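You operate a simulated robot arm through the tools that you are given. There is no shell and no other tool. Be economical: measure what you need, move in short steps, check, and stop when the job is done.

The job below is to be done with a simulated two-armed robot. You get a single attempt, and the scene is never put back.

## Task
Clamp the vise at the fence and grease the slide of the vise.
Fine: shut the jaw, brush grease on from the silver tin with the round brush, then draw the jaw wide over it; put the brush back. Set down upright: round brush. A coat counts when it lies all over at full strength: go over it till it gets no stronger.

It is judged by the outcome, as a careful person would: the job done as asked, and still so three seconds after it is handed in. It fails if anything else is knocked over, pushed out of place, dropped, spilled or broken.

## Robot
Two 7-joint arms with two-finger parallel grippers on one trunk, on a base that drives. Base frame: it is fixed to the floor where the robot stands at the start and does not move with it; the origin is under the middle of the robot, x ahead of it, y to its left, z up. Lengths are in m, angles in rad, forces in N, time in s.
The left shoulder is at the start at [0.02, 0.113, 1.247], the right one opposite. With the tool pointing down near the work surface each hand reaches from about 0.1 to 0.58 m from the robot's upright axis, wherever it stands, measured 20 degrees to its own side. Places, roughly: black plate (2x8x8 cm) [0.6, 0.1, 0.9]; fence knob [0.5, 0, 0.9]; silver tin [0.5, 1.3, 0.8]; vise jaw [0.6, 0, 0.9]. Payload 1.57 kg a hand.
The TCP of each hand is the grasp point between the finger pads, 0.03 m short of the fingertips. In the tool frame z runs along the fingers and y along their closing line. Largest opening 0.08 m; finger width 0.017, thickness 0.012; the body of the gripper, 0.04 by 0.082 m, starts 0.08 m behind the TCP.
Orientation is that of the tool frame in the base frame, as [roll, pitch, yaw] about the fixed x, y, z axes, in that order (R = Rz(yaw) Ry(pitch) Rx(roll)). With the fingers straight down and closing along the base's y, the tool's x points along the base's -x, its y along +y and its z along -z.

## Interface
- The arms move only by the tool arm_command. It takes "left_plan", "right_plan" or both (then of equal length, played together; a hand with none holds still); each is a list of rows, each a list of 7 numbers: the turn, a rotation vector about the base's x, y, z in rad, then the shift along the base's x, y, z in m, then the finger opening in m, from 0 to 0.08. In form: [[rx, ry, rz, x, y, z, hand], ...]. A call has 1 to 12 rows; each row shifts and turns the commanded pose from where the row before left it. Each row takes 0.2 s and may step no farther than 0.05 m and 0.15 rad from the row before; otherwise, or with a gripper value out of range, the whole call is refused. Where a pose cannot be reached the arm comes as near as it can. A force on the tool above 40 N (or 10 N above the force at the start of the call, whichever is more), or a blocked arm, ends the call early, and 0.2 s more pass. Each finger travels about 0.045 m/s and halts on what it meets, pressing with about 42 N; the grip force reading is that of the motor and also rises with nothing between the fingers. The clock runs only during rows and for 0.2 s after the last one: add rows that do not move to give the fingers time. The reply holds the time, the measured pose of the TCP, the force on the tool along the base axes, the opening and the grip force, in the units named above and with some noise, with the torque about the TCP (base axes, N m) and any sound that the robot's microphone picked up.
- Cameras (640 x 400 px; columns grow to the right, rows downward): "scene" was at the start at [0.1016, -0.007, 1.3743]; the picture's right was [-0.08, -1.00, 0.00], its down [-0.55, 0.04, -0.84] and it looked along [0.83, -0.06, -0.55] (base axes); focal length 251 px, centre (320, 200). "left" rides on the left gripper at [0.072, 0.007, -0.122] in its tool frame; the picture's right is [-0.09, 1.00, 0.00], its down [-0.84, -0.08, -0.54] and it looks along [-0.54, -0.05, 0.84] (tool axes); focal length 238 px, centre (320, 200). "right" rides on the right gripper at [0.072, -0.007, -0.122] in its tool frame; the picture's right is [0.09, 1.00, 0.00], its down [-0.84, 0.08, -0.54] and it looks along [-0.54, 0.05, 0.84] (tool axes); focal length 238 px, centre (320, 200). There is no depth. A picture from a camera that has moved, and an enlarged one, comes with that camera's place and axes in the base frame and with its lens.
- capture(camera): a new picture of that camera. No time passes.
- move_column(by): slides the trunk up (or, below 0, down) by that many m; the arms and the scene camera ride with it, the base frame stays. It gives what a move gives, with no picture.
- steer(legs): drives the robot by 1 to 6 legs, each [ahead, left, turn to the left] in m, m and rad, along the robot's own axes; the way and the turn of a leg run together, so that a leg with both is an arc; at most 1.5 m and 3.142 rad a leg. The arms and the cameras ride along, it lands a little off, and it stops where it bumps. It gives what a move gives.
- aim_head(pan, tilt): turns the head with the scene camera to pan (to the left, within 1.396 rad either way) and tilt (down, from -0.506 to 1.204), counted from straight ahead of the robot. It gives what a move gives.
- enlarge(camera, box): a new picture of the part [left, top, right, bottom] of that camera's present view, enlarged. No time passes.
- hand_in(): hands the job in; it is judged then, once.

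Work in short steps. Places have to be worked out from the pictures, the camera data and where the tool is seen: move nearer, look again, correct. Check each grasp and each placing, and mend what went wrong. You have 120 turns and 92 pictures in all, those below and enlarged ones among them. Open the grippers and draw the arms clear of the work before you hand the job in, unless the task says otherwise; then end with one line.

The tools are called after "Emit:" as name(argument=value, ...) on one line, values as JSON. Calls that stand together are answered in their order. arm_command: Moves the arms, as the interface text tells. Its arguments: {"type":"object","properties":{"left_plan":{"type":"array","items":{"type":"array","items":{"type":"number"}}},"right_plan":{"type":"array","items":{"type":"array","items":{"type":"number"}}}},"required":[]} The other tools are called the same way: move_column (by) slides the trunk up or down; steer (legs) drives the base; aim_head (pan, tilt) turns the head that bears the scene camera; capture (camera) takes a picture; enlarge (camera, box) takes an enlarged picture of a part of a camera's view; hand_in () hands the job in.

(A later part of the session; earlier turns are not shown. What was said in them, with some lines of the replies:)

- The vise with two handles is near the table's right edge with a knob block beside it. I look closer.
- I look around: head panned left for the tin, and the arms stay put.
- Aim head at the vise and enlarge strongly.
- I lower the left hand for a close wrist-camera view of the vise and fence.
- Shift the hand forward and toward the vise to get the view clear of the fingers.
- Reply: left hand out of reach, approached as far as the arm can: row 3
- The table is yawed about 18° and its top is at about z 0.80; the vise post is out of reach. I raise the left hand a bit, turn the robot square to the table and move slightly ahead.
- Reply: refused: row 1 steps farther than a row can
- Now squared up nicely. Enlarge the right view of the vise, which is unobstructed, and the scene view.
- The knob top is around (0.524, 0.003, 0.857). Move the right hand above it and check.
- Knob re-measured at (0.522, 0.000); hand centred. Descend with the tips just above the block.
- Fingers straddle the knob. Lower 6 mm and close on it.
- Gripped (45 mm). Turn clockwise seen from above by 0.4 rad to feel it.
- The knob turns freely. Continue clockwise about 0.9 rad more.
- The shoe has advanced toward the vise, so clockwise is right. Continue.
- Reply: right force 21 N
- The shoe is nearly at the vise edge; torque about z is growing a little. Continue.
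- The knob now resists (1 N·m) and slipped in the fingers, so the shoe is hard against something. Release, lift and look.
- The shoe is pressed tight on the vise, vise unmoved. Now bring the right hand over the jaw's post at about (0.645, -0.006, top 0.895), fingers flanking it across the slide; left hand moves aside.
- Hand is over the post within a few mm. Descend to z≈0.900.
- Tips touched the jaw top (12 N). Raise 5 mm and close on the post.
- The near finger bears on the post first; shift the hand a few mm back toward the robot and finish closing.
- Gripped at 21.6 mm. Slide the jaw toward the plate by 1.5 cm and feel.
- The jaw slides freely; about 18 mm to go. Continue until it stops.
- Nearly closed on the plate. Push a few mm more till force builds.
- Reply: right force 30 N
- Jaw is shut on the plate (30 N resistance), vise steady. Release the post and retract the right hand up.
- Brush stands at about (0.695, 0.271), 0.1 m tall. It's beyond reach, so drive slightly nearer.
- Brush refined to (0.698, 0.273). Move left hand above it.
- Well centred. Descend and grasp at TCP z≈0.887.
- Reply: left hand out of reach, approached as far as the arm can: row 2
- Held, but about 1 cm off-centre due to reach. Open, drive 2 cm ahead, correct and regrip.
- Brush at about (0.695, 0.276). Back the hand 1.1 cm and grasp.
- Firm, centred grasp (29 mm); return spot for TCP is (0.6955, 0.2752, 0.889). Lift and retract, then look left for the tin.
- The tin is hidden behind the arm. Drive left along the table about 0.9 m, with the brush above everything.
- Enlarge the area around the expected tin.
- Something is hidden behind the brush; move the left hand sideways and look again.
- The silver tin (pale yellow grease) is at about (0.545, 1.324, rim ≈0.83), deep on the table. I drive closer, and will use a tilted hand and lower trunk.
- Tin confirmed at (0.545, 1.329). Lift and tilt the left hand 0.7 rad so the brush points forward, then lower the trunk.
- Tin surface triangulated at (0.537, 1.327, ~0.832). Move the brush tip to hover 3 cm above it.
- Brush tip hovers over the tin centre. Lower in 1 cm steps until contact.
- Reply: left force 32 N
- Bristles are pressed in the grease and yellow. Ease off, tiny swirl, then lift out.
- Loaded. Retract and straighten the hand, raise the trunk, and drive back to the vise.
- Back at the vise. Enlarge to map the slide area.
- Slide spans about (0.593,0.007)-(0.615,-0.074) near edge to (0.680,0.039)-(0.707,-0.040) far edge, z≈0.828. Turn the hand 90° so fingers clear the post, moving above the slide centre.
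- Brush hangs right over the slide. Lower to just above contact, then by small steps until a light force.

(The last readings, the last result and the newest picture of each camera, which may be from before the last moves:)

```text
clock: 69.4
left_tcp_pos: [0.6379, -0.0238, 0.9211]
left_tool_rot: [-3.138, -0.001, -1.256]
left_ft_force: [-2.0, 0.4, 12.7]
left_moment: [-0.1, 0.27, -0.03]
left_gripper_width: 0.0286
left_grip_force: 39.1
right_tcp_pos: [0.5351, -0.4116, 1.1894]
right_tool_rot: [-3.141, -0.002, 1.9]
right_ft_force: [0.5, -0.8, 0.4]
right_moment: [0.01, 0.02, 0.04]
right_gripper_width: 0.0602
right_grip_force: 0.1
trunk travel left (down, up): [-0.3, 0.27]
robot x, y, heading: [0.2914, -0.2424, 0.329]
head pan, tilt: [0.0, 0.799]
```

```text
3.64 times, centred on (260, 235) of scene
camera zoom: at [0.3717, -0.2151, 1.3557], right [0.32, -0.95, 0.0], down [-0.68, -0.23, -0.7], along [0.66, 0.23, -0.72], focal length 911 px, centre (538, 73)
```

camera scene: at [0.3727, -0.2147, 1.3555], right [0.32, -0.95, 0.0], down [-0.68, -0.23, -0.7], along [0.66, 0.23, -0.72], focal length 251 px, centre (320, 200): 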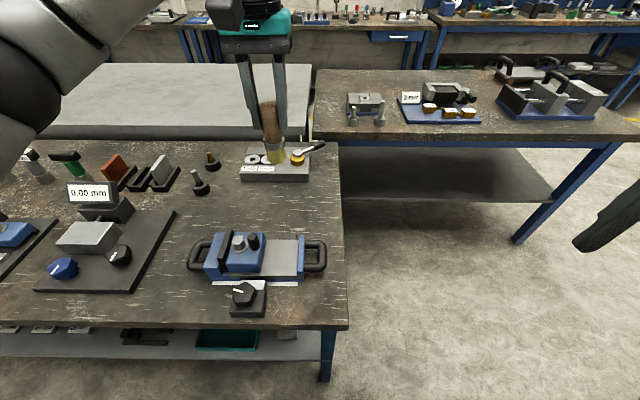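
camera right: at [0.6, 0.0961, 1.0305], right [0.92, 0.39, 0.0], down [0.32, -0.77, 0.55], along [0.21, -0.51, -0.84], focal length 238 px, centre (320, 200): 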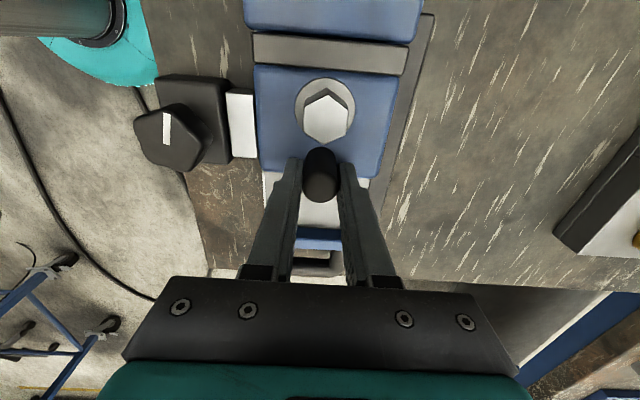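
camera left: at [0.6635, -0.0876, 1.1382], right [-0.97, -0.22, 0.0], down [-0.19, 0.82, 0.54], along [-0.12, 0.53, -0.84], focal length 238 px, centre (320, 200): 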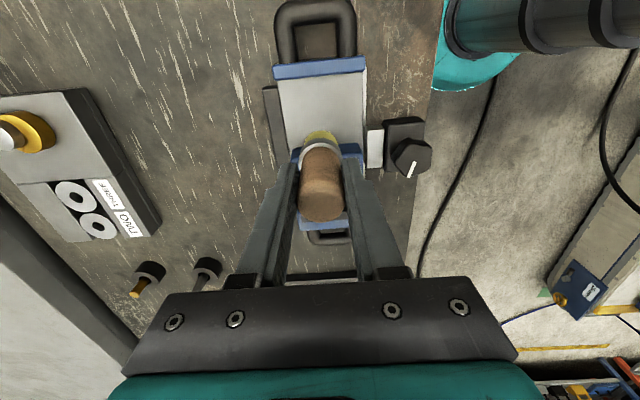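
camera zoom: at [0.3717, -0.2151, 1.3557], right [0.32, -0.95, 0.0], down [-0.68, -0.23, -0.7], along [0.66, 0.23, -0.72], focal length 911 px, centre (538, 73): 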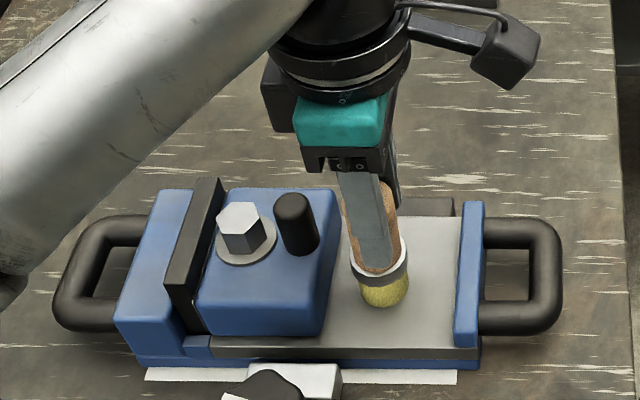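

Light contact (13 N) at z 0.921. Now stroke the whole slide: three lanes across.

Emit:
arm_command(left_plan=[[0, 0, 0, -0.0247, -0.008, 0, 0.015], [0, 0, 0, 0.0228, 0.0074, 0, 0.015], [0, 0, 0, 0.0228, 0.0074, 0, 0.015], [0, 0, 0, 0.0228, 0.0074, 0, 0.015], [0, 0, 0, -0.0071, 0.0219, 0, 0.015], [0, 0, 0, -0.0228, -0.0074, 0, 0.015], [0, 0, 0, -0.0228, -0.0074, 0, 0.015], [0, 0, 0, -0.0228, -0.0074, 0, 0.015], [0, 0, 0, 0.0139, -0.0428, 0, 0.015], [0, 0, 0, 0.0228, 0.0074, 0, 0.015], [0, 0, 0, 0.0228, 0.0074, 0, 0.015], [0, 0, 0, 0.0228, 0.0074, 0, 0.015]])

Emit:
enlarge(camera="scene", box=[180, 180, 340, 290])

```text
clock: 72.0
left_tcp_pos: [0.6873, -0.0305, 0.9215]
left_tool_rot: [-3.141, 0.0, -1.257]
left_ft_force: [-2.0, -1.7, 5.7]
left_moment: [-0.15, 0.16, 0.0]
left_gripper_width: 0.0288
left_grip_force: 38.4
right_tcp_pos: [0.5357, -0.4128, 1.1893]
right_tool_rot: [-3.141, 0.001, 1.899]
right_ft_force: [0.0, 0.4, 0.3]
right_moment: [0.03, -0.03, -0.03]
right_gripper_width: 0.0601
right_grip_force: 0.0
trunk travel left (down, up): [-0.3, 0.27]
robot x, y, heading: [0.2818, -0.2423, 0.331]
head pan, tilt: [0.0, 0.799]
```

```text
3.64 times, centred on (260, 235) of scene
camera zoom: at [0.3722, -0.2151, 1.3555], right [0.32, -0.95, 0.0], down [-0.68, -0.23, -0.7], along [0.66, 0.22, -0.72], focal length 911 px, centre (538, 73)
```

zoom: 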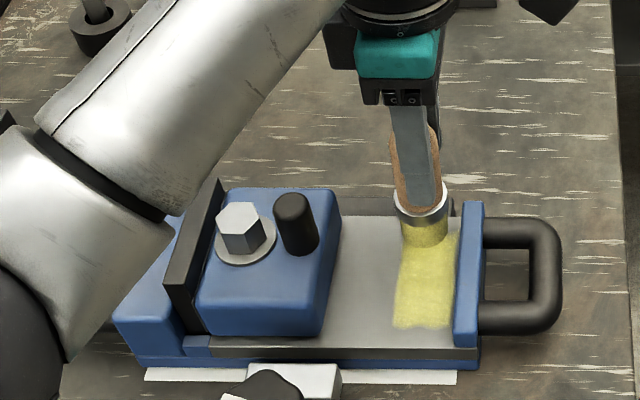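

Only the last lane shows grease so far. Press 2 mm more and go back over all lanes, slightly longer strokes.

Emit:
arm_command(left_plan=[[0, 0, 0, 0.003, 0.001, -0.002, 0.015], [0, 0, 0, -0.0262, -0.0085, 0, 0.015], [0, 0, 0, -0.0262, -0.0085, 0, 0.015], [0, 0, 0, -0.0262, -0.0085, 0, 0.015], [0, 0, 0, -0.0068, 0.0209, 0, 0.015], [0, 0, 0, 0.0262, 0.0085, 0, 0.015], [0, 0, 0, 0.0262, 0.0085, 0, 0.015], [0, 0, 0, 0.0262, 0.0085, 0, 0.015], [0, 0, 0, -0.0068, 0.0209, 0, 0.015], [0, 0, 0, -0.0262, -0.0085, 0, 0.015], [0, 0, 0, -0.0262, -0.0085, 0, 0.015], [0, 0, 0, -0.0262, -0.0085, 0, 0.015]])

Emit:
enlarge(camera="scene", box=[180, 180, 340, 290])

```text
clock: 74.6
left_tcp_pos: [0.6052, -0.0153, 0.9207]
left_tool_rot: [-3.134, -0.008, -1.257]
left_ft_force: [14.3, -14.5, 12.5]
left_moment: [-0.58, -0.76, -0.09]
left_gripper_width: 0.0284
left_grip_force: 38.7
right_tcp_pos: [0.537, -0.4132, 1.1891]
right_tool_rot: [3.142, -0.002, 1.899]
right_ft_force: [-0.9, 0.8, 0.1]
right_moment: [-0.01, 0.04, -0.01]
right_gripper_width: 0.0599
right_grip_force: 0.1
trunk travel left (down, up): [-0.3, 0.27]
robot x, y, heading: [0.2825, -0.2488, 0.326]
head pan, tilt: [0.0, 0.799]
```

```text
3.64 times, centred on (260, 235) of scene
camera zoom: at [0.3737, -0.2169, 1.3555], right [0.32, -0.95, 0.0], down [-0.68, -0.23, -0.7], along [0.66, 0.23, -0.72], focal length 911 px, centre (538, 73)
```

zoom: 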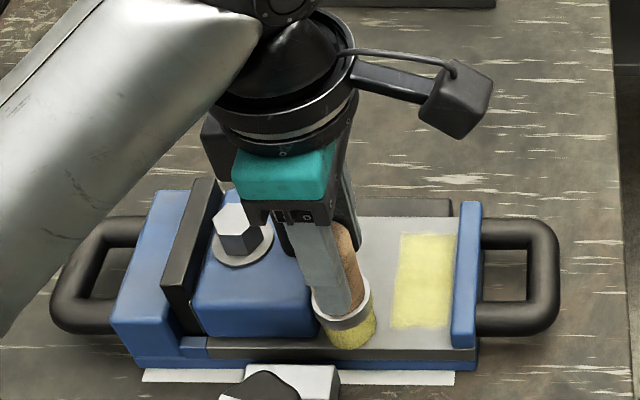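

Grease takes only on a defined patch (u≈-0.258…-0.222 across the slide, at the right), so that is the coat area. Go over that patch repeatedly.

Emit:
arm_command(left_plan=[[0, 0, 0, 0.0094, -0.0289, 0, 0.015], [0, 0, 0, 0.0243, 0.0079, 0, 0.015], [0, 0, 0, 0.0243, 0.0079, 0, 0.015], [0, 0, 0, 0.0243, 0.0079, 0, 0.015], [0, 0, 0, 0.0037, -0.0114, 0, 0.015], [0, 0, 0, -0.0243, -0.0079, 0, 0.015], [0, 0, 0, -0.0243, -0.0079, 0, 0.015], [0, 0, 0, -0.0243, -0.0079, 0, 0.015], [0, 0, 0, -0.0019, 0.0057, 0, 0.015], [0, 0, 0, 0.0243, 0.0079, 0, 0.015], [0, 0, 0, 0.0243, 0.0079, 0, 0.015], [0, 0, 0, 0.0243, 0.0079, 0, 0.015]])

Emit:
enlarge(camera="scene", box=[180, 180, 340, 290])

```text
clock: 77.2
left_tcp_pos: [0.685, -0.0229, 0.9194]
left_tool_rot: [-3.14, 0.0, -1.258]
left_ft_force: [-4.3, -1.9, 13.7]
left_moment: [-0.09, 0.38, 0.02]
left_gripper_width: 0.0287
left_grip_force: 38.8
right_tcp_pos: [0.5346, -0.4121, 1.1895]
right_tool_rot: [3.14, -0.001, 1.9]
right_ft_force: [-0.2, 0.3, 0.3]
right_moment: [0.01, 0.02, 0.0]
right_gripper_width: 0.06
right_grip_force: 0.1
trunk travel left (down, up): [-0.3, 0.27]
robot x, y, heading: [0.2804, -0.2464, 0.328]
head pan, tilt: [0.0, 0.799]
```

```text
3.64 times, centred on (260, 235) of scene
camera zoom: at [0.3714, -0.2155, 1.3555], right [0.32, -0.95, 0.0], down [-0.68, -0.23, -0.7], along [0.66, 0.23, -0.72], focal length 911 px, centre (538, 73)
```

zoom: 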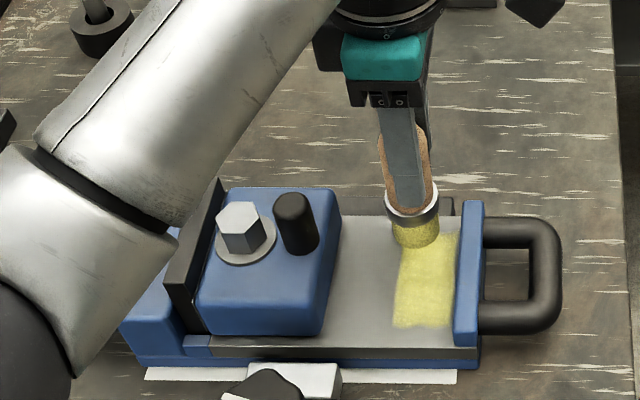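

Continue another full pass, including closer to the right end cap, then lift for a clear look.

Emit:
arm_command(left_plan=[[0, 0, 0, 0.0037, -0.0114, 0, 0.015], [0, 0, 0, -0.0243, -0.0079, 0, 0.015], [0, 0, 0, -0.0243, -0.0079, 0, 0.015], [0, 0, 0, -0.0243, -0.0079, 0, 0.015], [0, 0, 0, -0.0028, 0.0086, 0, 0.015], [0, 0, 0, 0.0243, 0.0079, 0, 0.015], [0, 0, 0, 0.0243, 0.0079, 0, 0.015], [0, 0, 0, 0.0243, 0.0079, 0, 0.015], [0, 0, 0, -0.0025, 0.0076, 0, 0.015], [0, 0, 0, -0.0243, -0.0079, 0, 0.015], [0, 0, 0, -0.0243, -0.0079, 0, 0.015], [0, 0, 0, -0.0243, -0.0079, 0, 0.015]])

Emit:
arm_command(left_plan=[[0, 0, 0, 0, 0, 0.04, 0.015], [0, 0, 0, 0, 0.03, 0.04, 0.015]])

Emit:
enlarge(camera="scene", box=[180, 180, 340, 290])

```text
clock: 79.8
left_tcp_pos: [0.6098, -0.0407, 0.9191]
left_tool_rot: [-3.136, -0.001, -1.255]
left_ft_force: [6.8, 2.8, 22.3]
left_moment: [0.27, -0.35, -0.02]
left_gripper_width: 0.0286
left_grip_force: 38.4
right_tcp_pos: [0.5356, -0.4113, 1.1897]
right_tool_rot: [3.141, 0.0, 1.899]
right_ft_force: [0.8, 0.5, -0.4]
right_moment: [0.0, 0.01, -0.02]
right_gripper_width: 0.06
right_grip_force: 0.2
trunk travel left (down, up): [-0.3, 0.27]
robot x, y, heading: [0.2811, -0.2413, 0.326]
head pan, tilt: [0.0, 0.799]
```

```text
clock: 80.4
left_tcp_pos: [0.6095, -0.01, 0.9966]
left_tool_rot: [3.137, 0.0, -1.257]
left_ft_force: [0.3, 0.4, -0.4]
left_moment: [-0.03, 0.03, 0.02]
left_gripper_width: 0.0286
left_grip_force: 37.9
right_tcp_pos: [0.5359, -0.4119, 1.1894]
right_tool_rot: [3.141, 0.001, 1.899]
right_ft_force: [0.3, 1.4, -0.2]
right_moment: [-0.01, 0.0, 0.0]
right_gripper_width: 0.0601
right_grip_force: 0.1
trunk travel left (down, up): [-0.3, 0.27]
robot x, y, heading: [0.2832, -0.2416, 0.32]
head pan, tilt: [0.0, 0.799]
```

```text
3.64 times, centred on (260, 235) of scene
camera zoom: at [0.3724, -0.2141, 1.3554], right [0.32, -0.95, 0.0], down [-0.68, -0.23, -0.7], along [0.66, 0.22, -0.72], focal length 911 px, centre (538, 73)
```

zoom: 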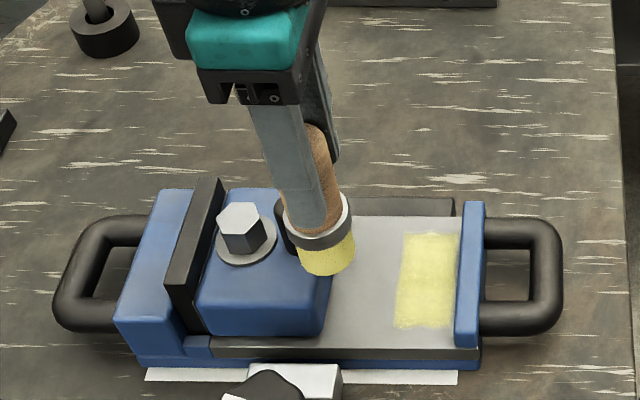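

Zoom in tightly on the patch for a strength baseline.

Emit:
enlarge(camera="scene", box=[270, 230, 310, 270])

```text
10.00 times, centred on (290, 250) of scene
camera zoom: at [0.3724, -0.2141, 1.3554], right [0.32, -0.95, 0.0], down [-0.68, -0.23, -0.7], along [0.66, 0.22, -0.72], focal length 2506 px, centre (620, -300)
```

zoom: 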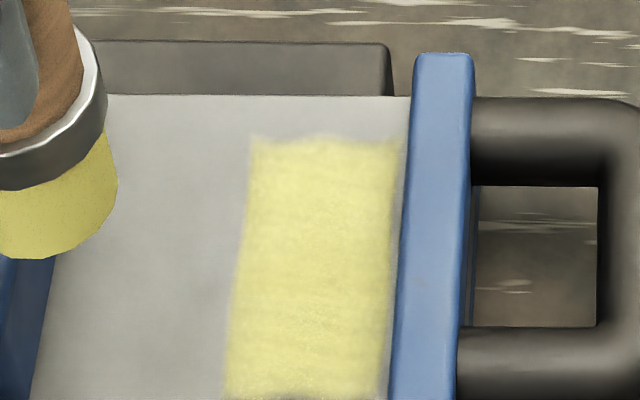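

Looks near-uniform. Do two more full passes and compare.

Emit:
arm_command(left_plan=[[0, 0, 0, 0.0152, -0.0457, 0, 0.015], [0, 0, 0, 0, 0, -0.04, 0.015], [0, 0, 0, 0, 0, -0.038, 0.015], [0, 0, 0, 0.0243, 0.0079, 0, 0.015], [0, 0, 0, 0.0243, 0.0079, 0, 0.015], [0, 0, 0, 0.0243, 0.0079, 0, 0.015], [0, 0, 0, -0.0028, 0.0086, 0, 0.015], [0, 0, 0, -0.0243, -0.0079, 0, 0.015], [0, 0, 0, -0.0243, -0.0079, 0, 0.015], [0, 0, 0, -0.0243, -0.0079, 0, 0.015]])

Emit:
arm_command(left_plan=[[0, 0, 0, -0.0028, 0.0086, 0, 0.015], [0, 0, 0, 0.0243, 0.0079, 0, 0.015], [0, 0, 0, 0.0243, 0.0079, 0, 0.015], [0, 0, 0, 0.0243, 0.0079, 0, 0.015], [0, 0, 0, 0.0046, -0.0143, 0, 0.015], [0, 0, 0, -0.0243, -0.0079, 0, 0.015], [0, 0, 0, -0.0243, -0.0079, 0, 0.015], [0, 0, 0, -0.0243, -0.0079, 0, 0.015], [0, 0, 0, -0.0028, 0.0086, 0, 0.015], [0, 0, 0, 0, 0, 0.04, 0.015], [0, 0, 0, -0.0139, 0.0428, 0.02, 0.015], [0, 0, 0, 0, 0, 0.02, 0.015]])

Emit:
enlarge(camera="scene", box=[270, 230, 310, 270])

```text
clock: 82.6
left_tcp_pos: [0.6214, -0.0485, 0.9229]
left_tool_rot: [3.142, -0.001, -1.256]
left_ft_force: [-0.3, -0.5, -0.6]
left_moment: [0.0, -0.01, 0.01]
left_gripper_width: 0.0285
left_grip_force: 38.7
right_tcp_pos: [0.5358, -0.4119, 1.1889]
right_tool_rot: [3.141, 0.0, 1.899]
right_ft_force: [0.4, -0.4, 0.1]
right_moment: [-0.01, 0.0, 0.01]
right_gripper_width: 0.0597
right_grip_force: 0.0
trunk travel left (down, up): [-0.3, 0.27]
robot x, y, heading: [0.29, -0.2418, 0.324]
head pan, tilt: [0.0, 0.799]
```

```text
clock: 85.2
left_tcp_pos: [0.6062, -0.0045, 1.0019]
left_tool_rot: [3.141, 0.0, -1.256]
left_ft_force: [-0.2, -0.1, -1.0]
left_moment: [0.0, 0.01, 0.0]
left_gripper_width: 0.0287
left_grip_force: 38.7
right_tcp_pos: [0.5375, -0.4109, 1.1877]
right_tool_rot: [-3.139, 0.0, 1.898]
right_ft_force: [0.1, -0.4, -1.0]
right_moment: [-0.02, -0.02, 0.02]
right_gripper_width: 0.0602
right_grip_force: 0.0
trunk travel left (down, up): [-0.3, 0.27]
robot x, y, heading: [0.2868, -0.2415, 0.326]
head pan, tilt: [0.0, 0.799]
```

```text
10.00 times, centred on (290, 250) of scene
camera zoom: at [0.373, -0.2153, 1.3554], right [0.32, -0.95, 0.0], down [-0.68, -0.23, -0.7], along [0.66, 0.22, -0.72], focal length 2506 px, centre (620, -300)
```

zoom: 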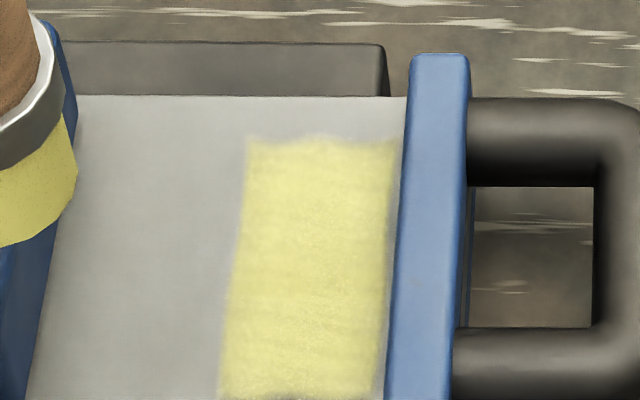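

That pass floated (no force at 0.923). Repeat with the hand lower (target 0.917).

Emit:
arm_command(left_plan=[[0, 0, 0, 0.0126, -0.0389, 0, 0.015], [0, 0, 0, 0.0042, -0.0129, -0.04, 0.015], [0, 0, 0, -0.002, -0.0006, -0.045, 0.015], [0, 0, 0, 0.0253, 0.0083, 0, 0.015], [0, 0, 0, 0.0253, 0.0083, 0, 0.015], [0, 0, 0, 0.0253, 0.0083, 0, 0.015], [0, 0, 0, -0.0028, 0.0086, 0, 0.015], [0, 0, 0, -0.0253, -0.0083, 0, 0.015], [0, 0, 0, -0.0253, -0.0083, 0, 0.015], [0, 0, 0, -0.0253, -0.0083, 0, 0.015]])

Emit:
arm_command(left_plan=[[0, 0, 0, -0.0031, 0.0095, 0, 0.015], [0, 0, 0, 0.0253, 0.0083, 0, 0.015], [0, 0, 0, 0.0253, 0.0083, 0, 0.015], [0, 0, 0, 0.0253, 0.0083, 0, 0.015], [0, 0, 0, 0.0049, -0.0152, 0, 0.015], [0, 0, 0, -0.0253, -0.0083, 0, 0.015], [0, 0, 0, -0.0253, -0.0083, 0, 0.015], [0, 0, 0, -0.0253, -0.0083, 0, 0.015], [0, 0, 0, 0, 0, 0, 0.015]])

Emit:
arm_command(left_plan=[[0, 0, 0, 0, 0, 0.04, 0.015], [0, 0, 0, -0.0139, 0.0428, 0.02, 0.015], [0, 0, 0, 0, 0, 0.02, 0.015]])

Emit:
enlarge(camera="scene", box=[270, 230, 310, 270])

```text
clock: 87.4
left_tcp_pos: [0.6205, -0.0459, 0.918]
left_tool_rot: [-3.134, 0.0, -1.254]
left_ft_force: [7.1, 4.1, 27.2]
left_moment: [0.38, -0.4, -0.06]
left_gripper_width: 0.0287
left_grip_force: 38.5
right_tcp_pos: [0.5367, -0.4131, 1.1899]
right_tool_rot: [-3.141, 0.0, 1.898]
right_ft_force: [-0.4, -0.3, 0.1]
right_moment: [-0.03, 0.01, 0.01]
right_gripper_width: 0.0601
right_grip_force: 0.1
trunk travel left (down, up): [-0.3, 0.27]
robot x, y, heading: [0.2824, -0.2443, 0.328]
head pan, tilt: [0.0, 0.799]
```

```text
clock: 89.4
left_tcp_pos: [0.6231, -0.0534, 0.9186]
left_tool_rot: [-3.139, 0.002, -1.256]
left_ft_force: [5.9, 3.2, 22.5]
left_moment: [0.31, -0.26, -0.02]
left_gripper_width: 0.0285
left_grip_force: 38.8
right_tcp_pos: [0.5356, -0.4116, 1.1901]
right_tool_rot: [-3.141, 0.0, 1.898]
right_ft_force: [-1.4, 0.5, -0.4]
right_moment: [0.01, 0.03, -0.02]
right_gripper_width: 0.0599
right_grip_force: 0.1
trunk travel left (down, up): [-0.3, 0.27]
robot x, y, heading: [0.2833, -0.2432, 0.328]
head pan, tilt: [0.0, 0.799]
```

```text
clock: 90.2
left_tcp_pos: [0.6073, -0.0115, 0.9933]
left_tool_rot: [3.141, -0.002, -1.257]
left_ft_force: [-0.2, 0.7, -1.0]
left_moment: [-0.01, -0.01, 0.03]
left_gripper_width: 0.0287
left_grip_force: 38.8
right_tcp_pos: [0.5358, -0.413, 1.1886]
right_tool_rot: [-3.141, 0.0, 1.898]
right_ft_force: [-0.7, 0.6, -1.2]
right_moment: [0.0, -0.03, 0.02]
right_gripper_width: 0.0599
right_grip_force: 0.2
trunk travel left (down, up): [-0.3, 0.27]
robot x, y, heading: [0.2841, -0.2412, 0.327]
head pan, tilt: [0.0, 0.799]
```

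```text
10.00 times, centred on (290, 250) of scene
camera zoom: at [0.3729, -0.2152, 1.3554], right [0.32, -0.95, 0.0], down [-0.68, -0.23, -0.7], along [0.66, 0.22, -0.72], focal length 2506 px, centre (620, -300)
```

zoom: 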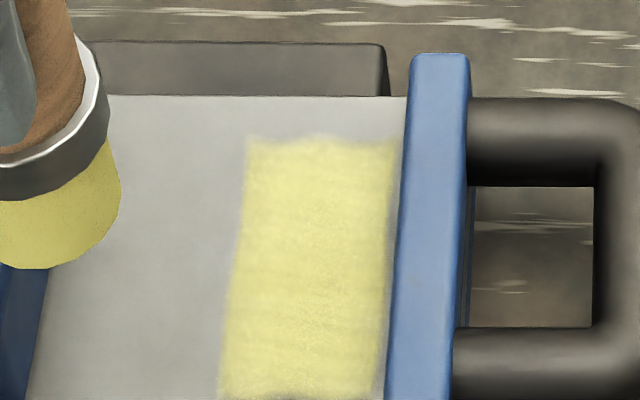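

No stronger than before. Check the near end of the patch.

Emit:
enlarge(camera="scene", box=[270, 245, 310, 285])

```text
10.00 times, centred on (290, 265) of scene
camera zoom: at [0.3729, -0.2152, 1.3554], right [0.32, -0.95, 0.0], down [-0.68, -0.23, -0.7], along [0.66, 0.22, -0.72], focal length 2506 px, centre (620, -450)
```

zoom: 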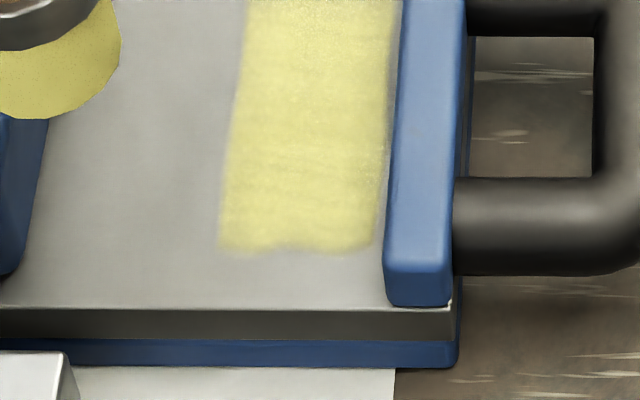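

Uniform, crisp edges. Lift the brush high and drive left to the pose where the right hand can reach the post and the left the brush spot.

Emit:
arm_command(left_plan=[[0, 0, 0, 0, 0, 0.045, 0.015], [0, 0, 0, 0, 0, 0.045, 0.015], [0, 0, 0, 0, 0, 0.04, 0.015]])

Emit:
steer(legs=[[0.015, 0.298, -0.013]])

Emit:
enlarge(camera="scene", box=[260, 140, 460, 290])

```text
clock: 91.0
left_tcp_pos: [0.6069, -0.0078, 1.1244]
left_tool_rot: [3.14, 0.0, -1.257]
left_ft_force: [0.4, 0.1, -0.6]
left_moment: [-0.01, 0.04, 0.07]
left_gripper_width: 0.0285
left_grip_force: 38.9
right_tcp_pos: [0.5361, -0.4119, 1.1897]
right_tool_rot: [-3.14, -0.001, 1.9]
right_ft_force: [-0.2, 0.9, 0.2]
right_moment: [0.04, 0.01, -0.03]
right_gripper_width: 0.0603
right_grip_force: 0.0
trunk travel left (down, up): [-0.3, 0.27]
robot x, y, heading: [0.2898, -0.2438, 0.331]
head pan, tilt: [0.0, 0.799]
```

```text
clock: 93.1
left_tcp_pos: [0.5303, 0.2791, 1.1255]
left_tool_rot: [-3.141, 0.0, -1.271]
left_ft_force: [-0.4, -0.2, -0.9]
left_moment: [-0.04, -0.02, 0.02]
left_gripper_width: 0.0286
left_grip_force: 38.5
right_tcp_pos: [0.4537, -0.1244, 1.1887]
right_tool_rot: [-3.141, 0.002, 1.884]
right_ft_force: [0.8, -0.3, 0.2]
right_moment: [-0.04, 0.01, -0.01]
right_gripper_width: 0.06
right_grip_force: 0.1
trunk travel left (down, up): [-0.3, 0.27]
robot x, y, heading: [0.2027, 0.0479, 0.316]
head pan, tilt: [0.0, 0.799]
```

```text
2.67 times, centred on (360, 215) of scene
camera zoom: at [0.2921, 0.0758, 1.3554], right [0.31, -0.95, 0.0], down [-0.68, -0.22, -0.7], along [0.66, 0.22, -0.72], focal length 668 px, centre (213, 160)
```

zoom: 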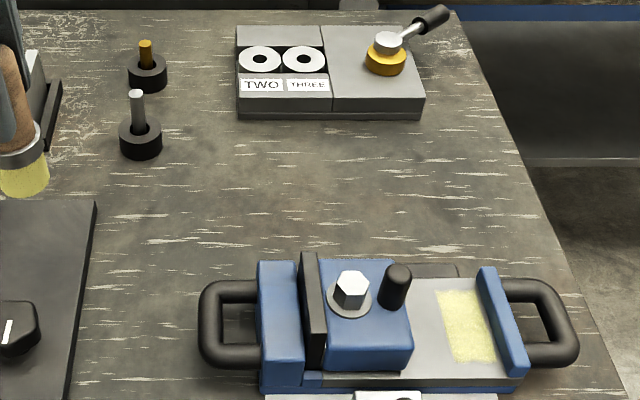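

Bring the right hand over the post (grasp pose earlier was (0.6275, 0.027, 0.907)); move the left a little away.

Emit:
arm_command(right_plan=[[0, 0, 0, 0.0248, 0.0216, -0.01, 0.06], [0, 0, 0, 0.0248, 0.0216, -0.02, 0.06], [0, 0, 0, 0.0248, 0.0216, -0.025, 0.06], [0, 0, 0, 0.0248, 0.0216, -0.025, 0.06], [0, 0, 0, 0.0248, 0.0216, -0.025, 0.06], [0, 0, 0, 0.0248, 0.0216, -0.025, 0.06], [0, 0, 0, 0.0248, 0.0216, -0.025, 0.06]], left_plan=[[0, 0, 0, -0.005, 0.02, 0, 0.015], [0, 0, 0, -0.005, 0.02, 0, 0.015], [0, 0, 0, -0.005, 0.02, 0, 0.015], [0, 0, 0, 0, 0.02, 0, 0.015], [0, 0, 0, 0, 0, 0, 0.015], [0, 0, 0, 0, 0, 0, 0.015], [0, 0, 0, 0, 0, 0, 0.015]])

Emit:
capture(camera="right")

```text
clock: 94.7
left_tcp_pos: [0.5148, 0.3583, 1.125]
left_tool_rot: [-3.14, 0.0, -1.271]
left_ft_force: [0.1, -0.5, -0.6]
left_moment: [0.0, 0.02, -0.01]
left_gripper_width: 0.0284
left_grip_force: 39.1
right_tcp_pos: [0.6266, 0.0283, 1.033]
right_tool_rot: [-3.141, 0.001, 1.884]
right_ft_force: [0.5, -0.4, 0.2]
right_moment: [-0.01, 0.0, 0.02]
right_gripper_width: 0.0598
right_grip_force: 0.0
trunk travel left (down, up): [-0.3, 0.27]
robot x, y, heading: [0.2091, 0.0445, 0.312]
head pan, tilt: [0.0, 0.799]
```

```text
19 pictures are left
camera right: at [0.5987, 0.096, 1.1563], right [0.92, 0.4, 0.0], down [0.33, -0.77, 0.54], along [0.21, -0.5, -0.84], focal length 238 px, centre (320, 200)
```

right: 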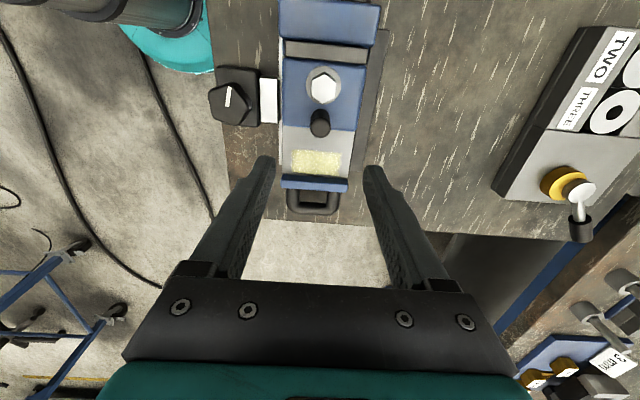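

Post at (0.626, 0.029), matching. Descend and grip.

Emit:
arm_command(right_plan=[[0, 0, 0, 0, 0, -0.045, 0.06], [0, 0, 0, 0, 0, -0.045, 0.06], [0, 0, 0, 0, 0, -0.034, 0.06], [0, 0, 0, 0, 0, 0, 0.01], [0, 0, 0, 0, 0, 0, 0.01], [0, 0, 0, 0, 0, 0, 0.01], [0, 0, 0, 0, 0, 0, 0.01], [0, 0, 0, 0, 0, 0, 0.01]])

```text
clock: 96.5
left_tcp_pos: [0.5154, 0.3569, 1.1246]
left_tool_rot: [3.14, -0.001, -1.271]
left_ft_force: [0.4, 0.2, 0.0]
left_moment: [-0.02, -0.02, 0.03]
left_gripper_width: 0.0286
left_grip_force: 38.8
right_tcp_pos: [0.628, 0.028, 0.9106]
right_tool_rot: [3.14, 0.0, 1.883]
right_ft_force: [10.6, 4.9, -0.1]
right_moment: [-0.03, 0.25, -0.05]
right_gripper_width: 0.0217
right_grip_force: 35.0
trunk travel left (down, up): [-0.3, 0.27]
robot x, y, heading: [0.2018, 0.0465, 0.315]
head pan, tilt: [0.0, 0.799]
```

Gripped. Draw the jaw toward the right, over the grease.

Emit:
arm_command(right_plan=[[0, 0, 0, 0.0031, -0.0095, 0, 0.01], [0, 0, 0, 0.0031, -0.0095, 0, 0.01], [0, 0, 0, 0.0031, -0.0095, 0, 0.01], [0, 0, 0, 0.0031, -0.0095, 0, 0.01], [0, 0, 0, 0.0031, -0.0095, 0, 0.01], [0, 0, 0, 0.0031, -0.0095, 0, 0.01]])

Emit:
enlarge(camera="scene", box=[300, 190, 460, 300])

```text
clock: 97.9
left_tcp_pos: [0.515, 0.357, 1.1256]
left_tool_rot: [3.14, 0.0, -1.27]
left_ft_force: [-0.5, 0.0, -1.2]
left_moment: [0.01, -0.01, -0.04]
left_gripper_width: 0.0287
left_grip_force: 38.6
right_tcp_pos: [0.6473, -0.029, 0.9116]
right_tool_rot: [3.14, -0.002, 1.884]
right_ft_force: [13.4, 6.8, 11.7]
right_moment: [0.39, 0.37, 0.08]
right_gripper_width: 0.0214
right_grip_force: 34.6
trunk travel left (down, up): [-0.3, 0.27]
robot x, y, heading: [0.2058, 0.047, 0.311]
head pan, tilt: [0.0, 0.799]
```

```text
3.64 times, centred on (380, 245) of scene
camera zoom: at [0.2933, 0.0759, 1.3554], right [0.31, -0.95, 0.0], down [-0.68, -0.22, -0.7], along [0.66, 0.22, -0.72], focal length 911 px, centre (102, 36)
```

zoom: 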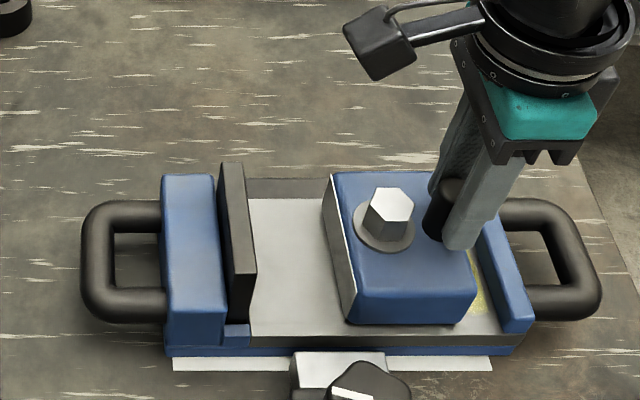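

Jaw slides well, ~2 cm more until the end cap. Continue until it meets a stop.

Emit:
arm_command(right_plan=[[0, 0, 0, 0.0022, -0.0067, 0, 0.01], [0, 0, 0, 0.0022, -0.0067, 0, 0.01], [0, 0, 0, 0.0016, -0.0048, 0, 0.01], [0, 0, 0, 0.0012, -0.0038, 0, 0.01], [0, 0, 0, 0.0012, -0.0038, 0, 0.01]])

Emit:
enlarge(camera="scene", box=[300, 190, 460, 300])

```text
clock: 99.1
left_tcp_pos: [0.515, 0.361, 1.1244]
left_tool_rot: [3.14, -0.001, -1.27]
left_ft_force: [-0.1, -0.6, -0.5]
left_moment: [-0.01, 0.01, 0.02]
left_gripper_width: 0.0286
left_grip_force: 39.1
right_tcp_pos: [0.6536, -0.0501, 0.9102]
right_tool_rot: [3.138, -0.009, 1.889]
right_ft_force: [6.5, 24.6, 9.6]
right_moment: [-0.22, 0.45, 0.06]
right_gripper_width: 0.0217
right_grip_force: 34.6
trunk travel left (down, up): [-0.3, 0.27]
robot x, y, heading: [0.2026, 0.0536, 0.323]
head pan, tilt: [0.0, 0.799]
```

```text
3.64 times, centred on (380, 245) of scene
camera zoom: at [0.2924, 0.0786, 1.3553], right [0.31, -0.95, 0.0], down [-0.68, -0.22, -0.7], along [0.66, 0.21, -0.72], focal length 911 px, centre (102, 36)
```

zoom: 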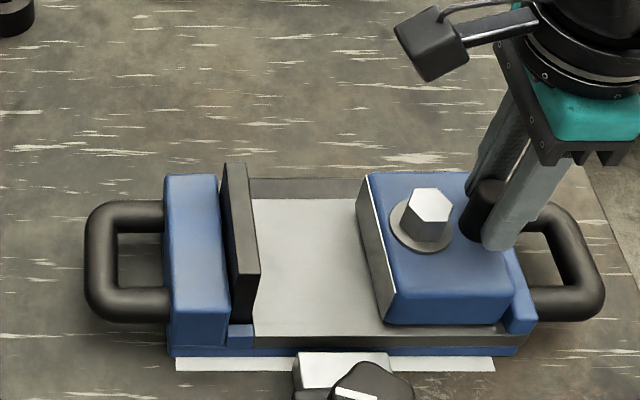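

Jaw is fully open against its stop. Ease off, release, lift and retract the right hand.

Emit:
arm_command(right_plan=[[0, 0, 0, -0.0015, 0.0045, 0, 0.01], [0, 0, 0, 0, 0, 0, 0.06], [0, 0, 0, 0, 0, 0, 0.06], [0, 0, 0, 0, 0, 0, 0.06], [0, 0, 0, 0, 0, 0, 0.06], [0, 0, 0, 0, 0, 0.05, 0.06], [0, 0, 0, 0, 0, 0.05, 0.06], [0, 0, 0, 0, 0, 0.05, 0.06], [0, 0, 0, -0.035, -0.025, 0.02, 0.06], [0, 0, 0, -0.035, -0.025, 0.02, 0.06], [0, 0, 0, -0.035, -0.025, 0.02, 0.06], [0, 0, 0, -0.035, -0.025, 0.02, 0.06]])

Emit:
enlarge(camera="scene", box=[200, 120, 460, 300])

```text
clock: 101.7
left_tcp_pos: [0.5129, 0.3564, 1.1253]
left_tool_rot: [-3.138, 0.001, -1.271]
left_ft_force: [0.2, -0.1, -0.8]
left_moment: [-0.03, -0.02, 0.0]
left_gripper_width: 0.0287
left_grip_force: 39.0
right_tcp_pos: [0.5101, -0.1534, 1.1394]
right_tool_rot: [3.14, 0.001, 1.885]
right_ft_force: [-0.6, -0.1, 0.1]
right_moment: [-0.01, -0.01, -0.02]
right_gripper_width: 0.0604
right_grip_force: 0.1
trunk travel left (down, up): [-0.3, 0.27]
robot x, y, heading: [0.2005, 0.047, 0.311]
head pan, tilt: [0.0, 0.799]
```

```text
2.22 times, centred on (330, 210) of scene
camera zoom: at [0.2911, 0.0747, 1.3556], right [0.31, -0.95, 0.0], down [-0.68, -0.22, -0.7], along [0.66, 0.22, -0.72], focal length 557 px, centre (298, 178)
```

zoom: 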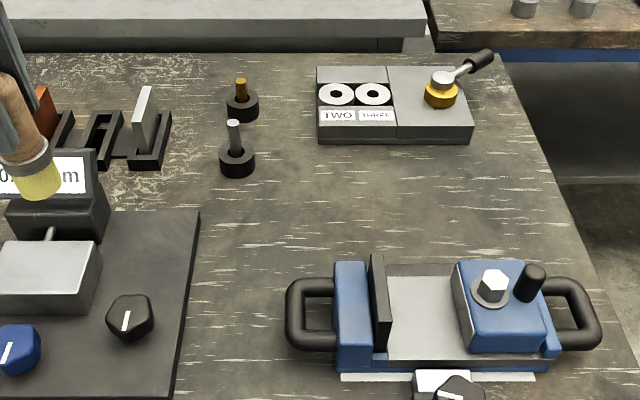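

Now return the brush: move above its original spot and lower partway.

Emit:
arm_command(left_plan=[[0, 0, 0, 0.0365, -0.0162, 0, 0.015], [0, 0, 0, 0.0365, -0.0162, 0, 0.015], [0, 0, 0, 0.0365, -0.0162, 0, 0.015], [0, 0, 0, 0.0365, -0.0162, 0, 0.015], [0, 0, 0, 0.0365, -0.0162, 0, 0.015], [0, 0, 0, 0, 0, -0.045, 0.015], [0, 0, 0, 0, 0, -0.045, 0.015], [0, 0, 0, 0, 0, -0.045, 0.015], [0, 0, 0, 0, 0, -0.045, 0.015], [0, 0, 0, 0, 0, -0.03, 0.015]])

Emit:
enlarge(camera="scene", box=[200, 120, 400, 260])

```text
clock: 103.9
left_tcp_pos: [0.6979, 0.2761, 0.913]
left_tool_rot: [-3.14, 0.0, -1.269]
left_ft_force: [-0.3, 0.1, -0.3]
left_moment: [-0.02, 0.0, 0.02]
left_gripper_width: 0.0284
left_grip_force: 38.5
right_tcp_pos: [0.512, -0.1526, 1.1397]
right_tool_rot: [3.141, 0.0, 1.884]
right_ft_force: [-0.3, -0.1, 0.4]
right_moment: [0.0, 0.02, -0.03]
right_gripper_width: 0.0603
right_grip_force: 0.0
trunk travel left (down, up): [-0.3, 0.27]
robot x, y, heading: [0.2017, 0.0462, 0.318]
head pan, tilt: [0.0, 0.799]
```

```text
2.86 times, centred on (300, 190) of scene
camera zoom: at [0.2924, 0.0751, 1.3554], right [0.31, -0.95, 0.0], down [-0.68, -0.22, -0.7], along [0.66, 0.22, -0.72], focal length 716 px, centre (377, 229)
```

zoom: 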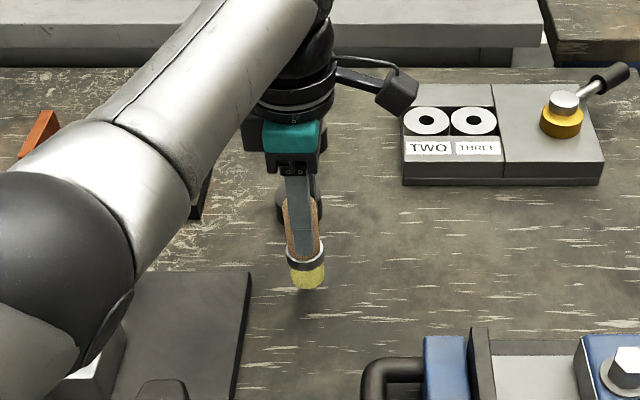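

Straight over the spot, 2 cm up. Lower gently to contact.

Emit:
arm_command(left_plan=[[0, 0, 0, -0.002, -0.001, -0.015, 0.015], [0, 0, 0, 0, 0, -0.005, 0.015], [0, 0, 0, 0, 0, -0.003, 0.015], [0, 0, 0, 0, 0, -0.002, 0.015]])

```text
clock: 104.9
left_tcp_pos: [0.6954, 0.2743, 0.8887]
left_tool_rot: [-3.141, 0.001, -1.272]
left_ft_force: [0.7, 0.0, -0.5]
left_moment: [-0.05, 0.04, 0.02]
left_gripper_width: 0.0286
left_grip_force: 38.9
right_tcp_pos: [0.5124, -0.1522, 1.1393]
right_tool_rot: [3.141, -0.002, 1.884]
right_ft_force: [0.0, -0.8, 0.0]
right_moment: [-0.03, 0.01, -0.01]
right_gripper_width: 0.0598
right_grip_force: 0.0
trunk travel left (down, up): [-0.3, 0.27]
robot x, y, heading: [0.2021, 0.0457, 0.311]
head pan, tilt: [0.0, 0.799]
```

No contact yet; go on in 1.5 mm steps.

Emit:
arm_command(left_plan=[[0, 0, 0, 0, 0, -0.0015, 0.015], [0, 0, 0, 0, 0, -0.0015, 0.015]])

```text
clock: 105.5
left_tcp_pos: [0.6957, 0.2758, 0.8873]
left_tool_rot: [-3.142, 0.001, -1.271]
left_ft_force: [0.2, -0.1, 1.0]
left_moment: [-0.03, 0.02, 0.0]
left_gripper_width: 0.0286
left_grip_force: 38.5
right_tcp_pos: [0.5107, -0.1513, 1.1394]
right_tool_rot: [-3.141, 0.0, 1.885]
right_ft_force: [0.2, 0.7, -0.6]
right_moment: [0.0, 0.0, -0.02]
right_gripper_width: 0.0599
right_grip_force: 0.1
trunk travel left (down, up): [-0.3, 0.27]
robot x, y, heading: [0.201, 0.0479, 0.316]
head pan, tilt: [0.0, 0.799]
```

Emit:
arm_command(left_plan=[[0, 0, 0, 0, 0, -0.0015, 0.015], [0, 0, 0, 0, 0, -0.0015, 0.015]])

Emit:
enlarge(camera="scene", box=[270, 160, 320, 220])

```text
clock: 106.1
left_tcp_pos: [0.6961, 0.2755, 0.8882]
left_tool_rot: [-3.136, -0.001, -1.272]
left_ft_force: [-0.8, -1.7, 14.8]
left_moment: [0.11, 0.24, 0.02]
left_gripper_width: 0.0286
left_grip_force: 38.2
right_tcp_pos: [0.5106, -0.1533, 1.1398]
right_tool_rot: [3.139, 0.0, 1.884]
right_ft_force: [-0.1, 0.0, 0.0]
right_moment: [0.0, 0.0, -0.03]
right_gripper_width: 0.06
right_grip_force: 0.1
trunk travel left (down, up): [-0.3, 0.27]
robot x, y, heading: [0.205, 0.0458, 0.318]
head pan, tilt: [0.0, 0.799]
```

```text
6.67 times, centred on (295, 190) of scene
camera zoom: at [0.291, 0.0743, 1.3557], right [0.31, -0.95, 0.0], down [-0.68, -0.22, -0.7], along [0.66, 0.22, -0.72], focal length 1671 px, centre (487, 267)
```

zoom: 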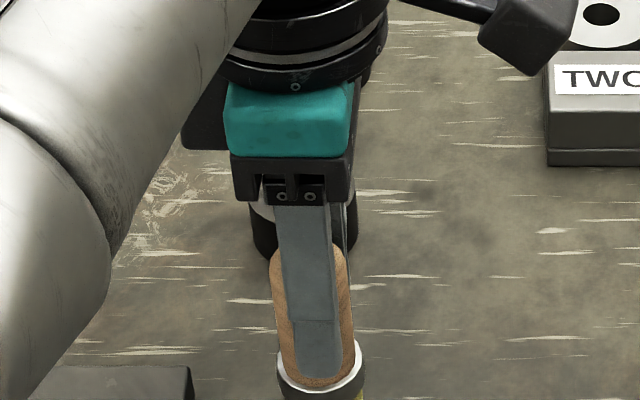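

Contact at 15 N. Ease by 1 mm, open slowly, and lift straight up.

Emit:
arm_command(left_plan=[[0, 0, 0, 0, 0, 0.0012, 0.015], [0, 0, 0, 0, 0, 0, 0.034], [0, 0, 0, 0, 0, 0, 0.04], [0, 0, 0, 0, 0, 0, 0.06], [0, 0, 0, 0, 0, 0, 0.07], [0, 0, 0, 0, 0, 0, 0.07], [0, 0, 0, 0, 0, 0.03, 0.07], [0, 0, 0, 0, 0, 0.045, 0.07], [0, 0, 0, 0, 0, 0.045, 0.07], [0, 0, 0, 0, 0, 0.045, 0.07], [0, 0, 0, -0.02, 0.03, 0.02, 0.07], [0, 0, 0, -0.03, 0.03, 0.02, 0.07]])

Emit:
enlarge(camera="scene", box=[200, 120, 460, 300])

```text
clock: 108.7
left_tcp_pos: [0.6459, 0.3358, 1.0912]
left_tool_rot: [-3.141, 0.001, -1.271]
left_ft_force: [-1.0, -0.3, 0.6]
left_moment: [0.01, 0.01, 0.01]
left_gripper_width: 0.0698
left_grip_force: 0.1
right_tcp_pos: [0.5101, -0.1503, 1.1401]
right_tool_rot: [3.141, 0.004, 1.886]
right_ft_force: [1.3, 0.3, 0.5]
right_moment: [-0.01, -0.03, 0.01]
right_gripper_width: 0.0602
right_grip_force: 0.0
trunk travel left (down, up): [-0.3, 0.27]
robot x, y, heading: [0.2014, 0.0466, 0.316]
head pan, tilt: [0.0, 0.799]
```

```text
2.22 times, centred on (330, 210) of scene
camera zoom: at [0.2915, 0.076, 1.3555], right [0.31, -0.95, 0.0], down [-0.68, -0.22, -0.7], along [0.66, 0.22, -0.72], focal length 557 px, centre (298, 178)
```

zoom: 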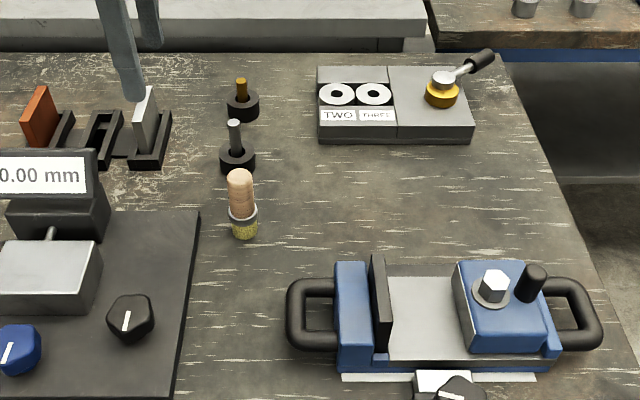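

Brush stands upright, jaw wide. A final check on the clamp shoe and vise, then draw the arms back.

Emit:
arm_command(left_plan=[[0, 0, 0, -0.04, 0, 0.02, 0.07], [0, 0, 0, -0.04, 0, 0.02, 0.07], [0, 0, 0, -0.04, 0, 0.02, 0.07], [0, 0, 0, -0.04, 0, 0.02, 0.07]], right_plan=[[0, 0, 0, -0.02, -0.03, 0.02, 0.06], [0, 0, 0, -0.02, -0.03, 0.02, 0.06], [0, 0, 0, -0.02, -0.03, 0.02, 0.06], [0, 0, 0, 0, 0, 0, 0.06]])

Emit:
enlarge(camera="scene", box=[310, 210, 470, 320])

```text
clock: 109.7
left_tcp_pos: [0.4852, 0.3349, 1.1682]
left_tool_rot: [3.139, 0.0, -1.271]
left_ft_force: [-0.3, -0.8, -0.6]
left_moment: [0.0, -0.03, 0.02]
left_gripper_width: 0.0701
left_grip_force: 0.0
right_tcp_pos: [0.4505, -0.2417, 1.2016]
right_tool_rot: [3.141, 0.0, 1.885]
right_ft_force: [-0.8, -0.1, 0.3]
right_moment: [0.01, 0.01, -0.01]
right_gripper_width: 0.06
right_grip_force: 0.0
trunk travel left (down, up): [-0.3, 0.27]
robot x, y, heading: [0.2015, 0.0485, 0.315]
head pan, tilt: [0.0, 0.799]
```

```text
3.64 times, centred on (390, 265) of scene
camera zoom: at [0.292, 0.0752, 1.3554], right [0.31, -0.95, 0.0], down [-0.68, -0.22, -0.7], along [0.66, 0.22, -0.72], focal length 911 px, centre (66, -36)
```

zoom: 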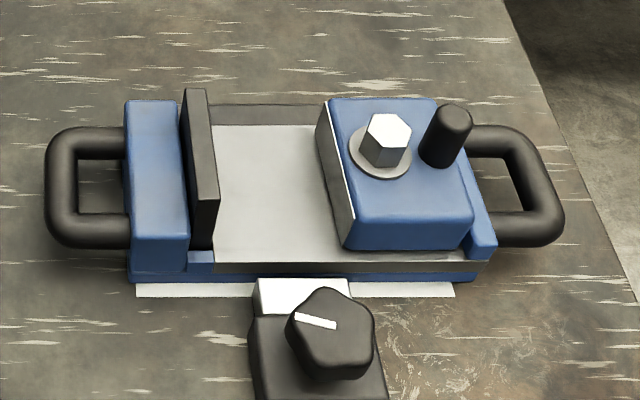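

The shoe is tight on the vise, the jaw is wide over the grease, the plate stands and the brush is back upright. Hand in.

Emit:
hand_in()

```text
The job is handed in.
```

The vise is clamped at the fence. I greased the marked patch on its slide until more passes made it no stronger, then drew the jaw wide over it; the round brush is back upright where it stood.
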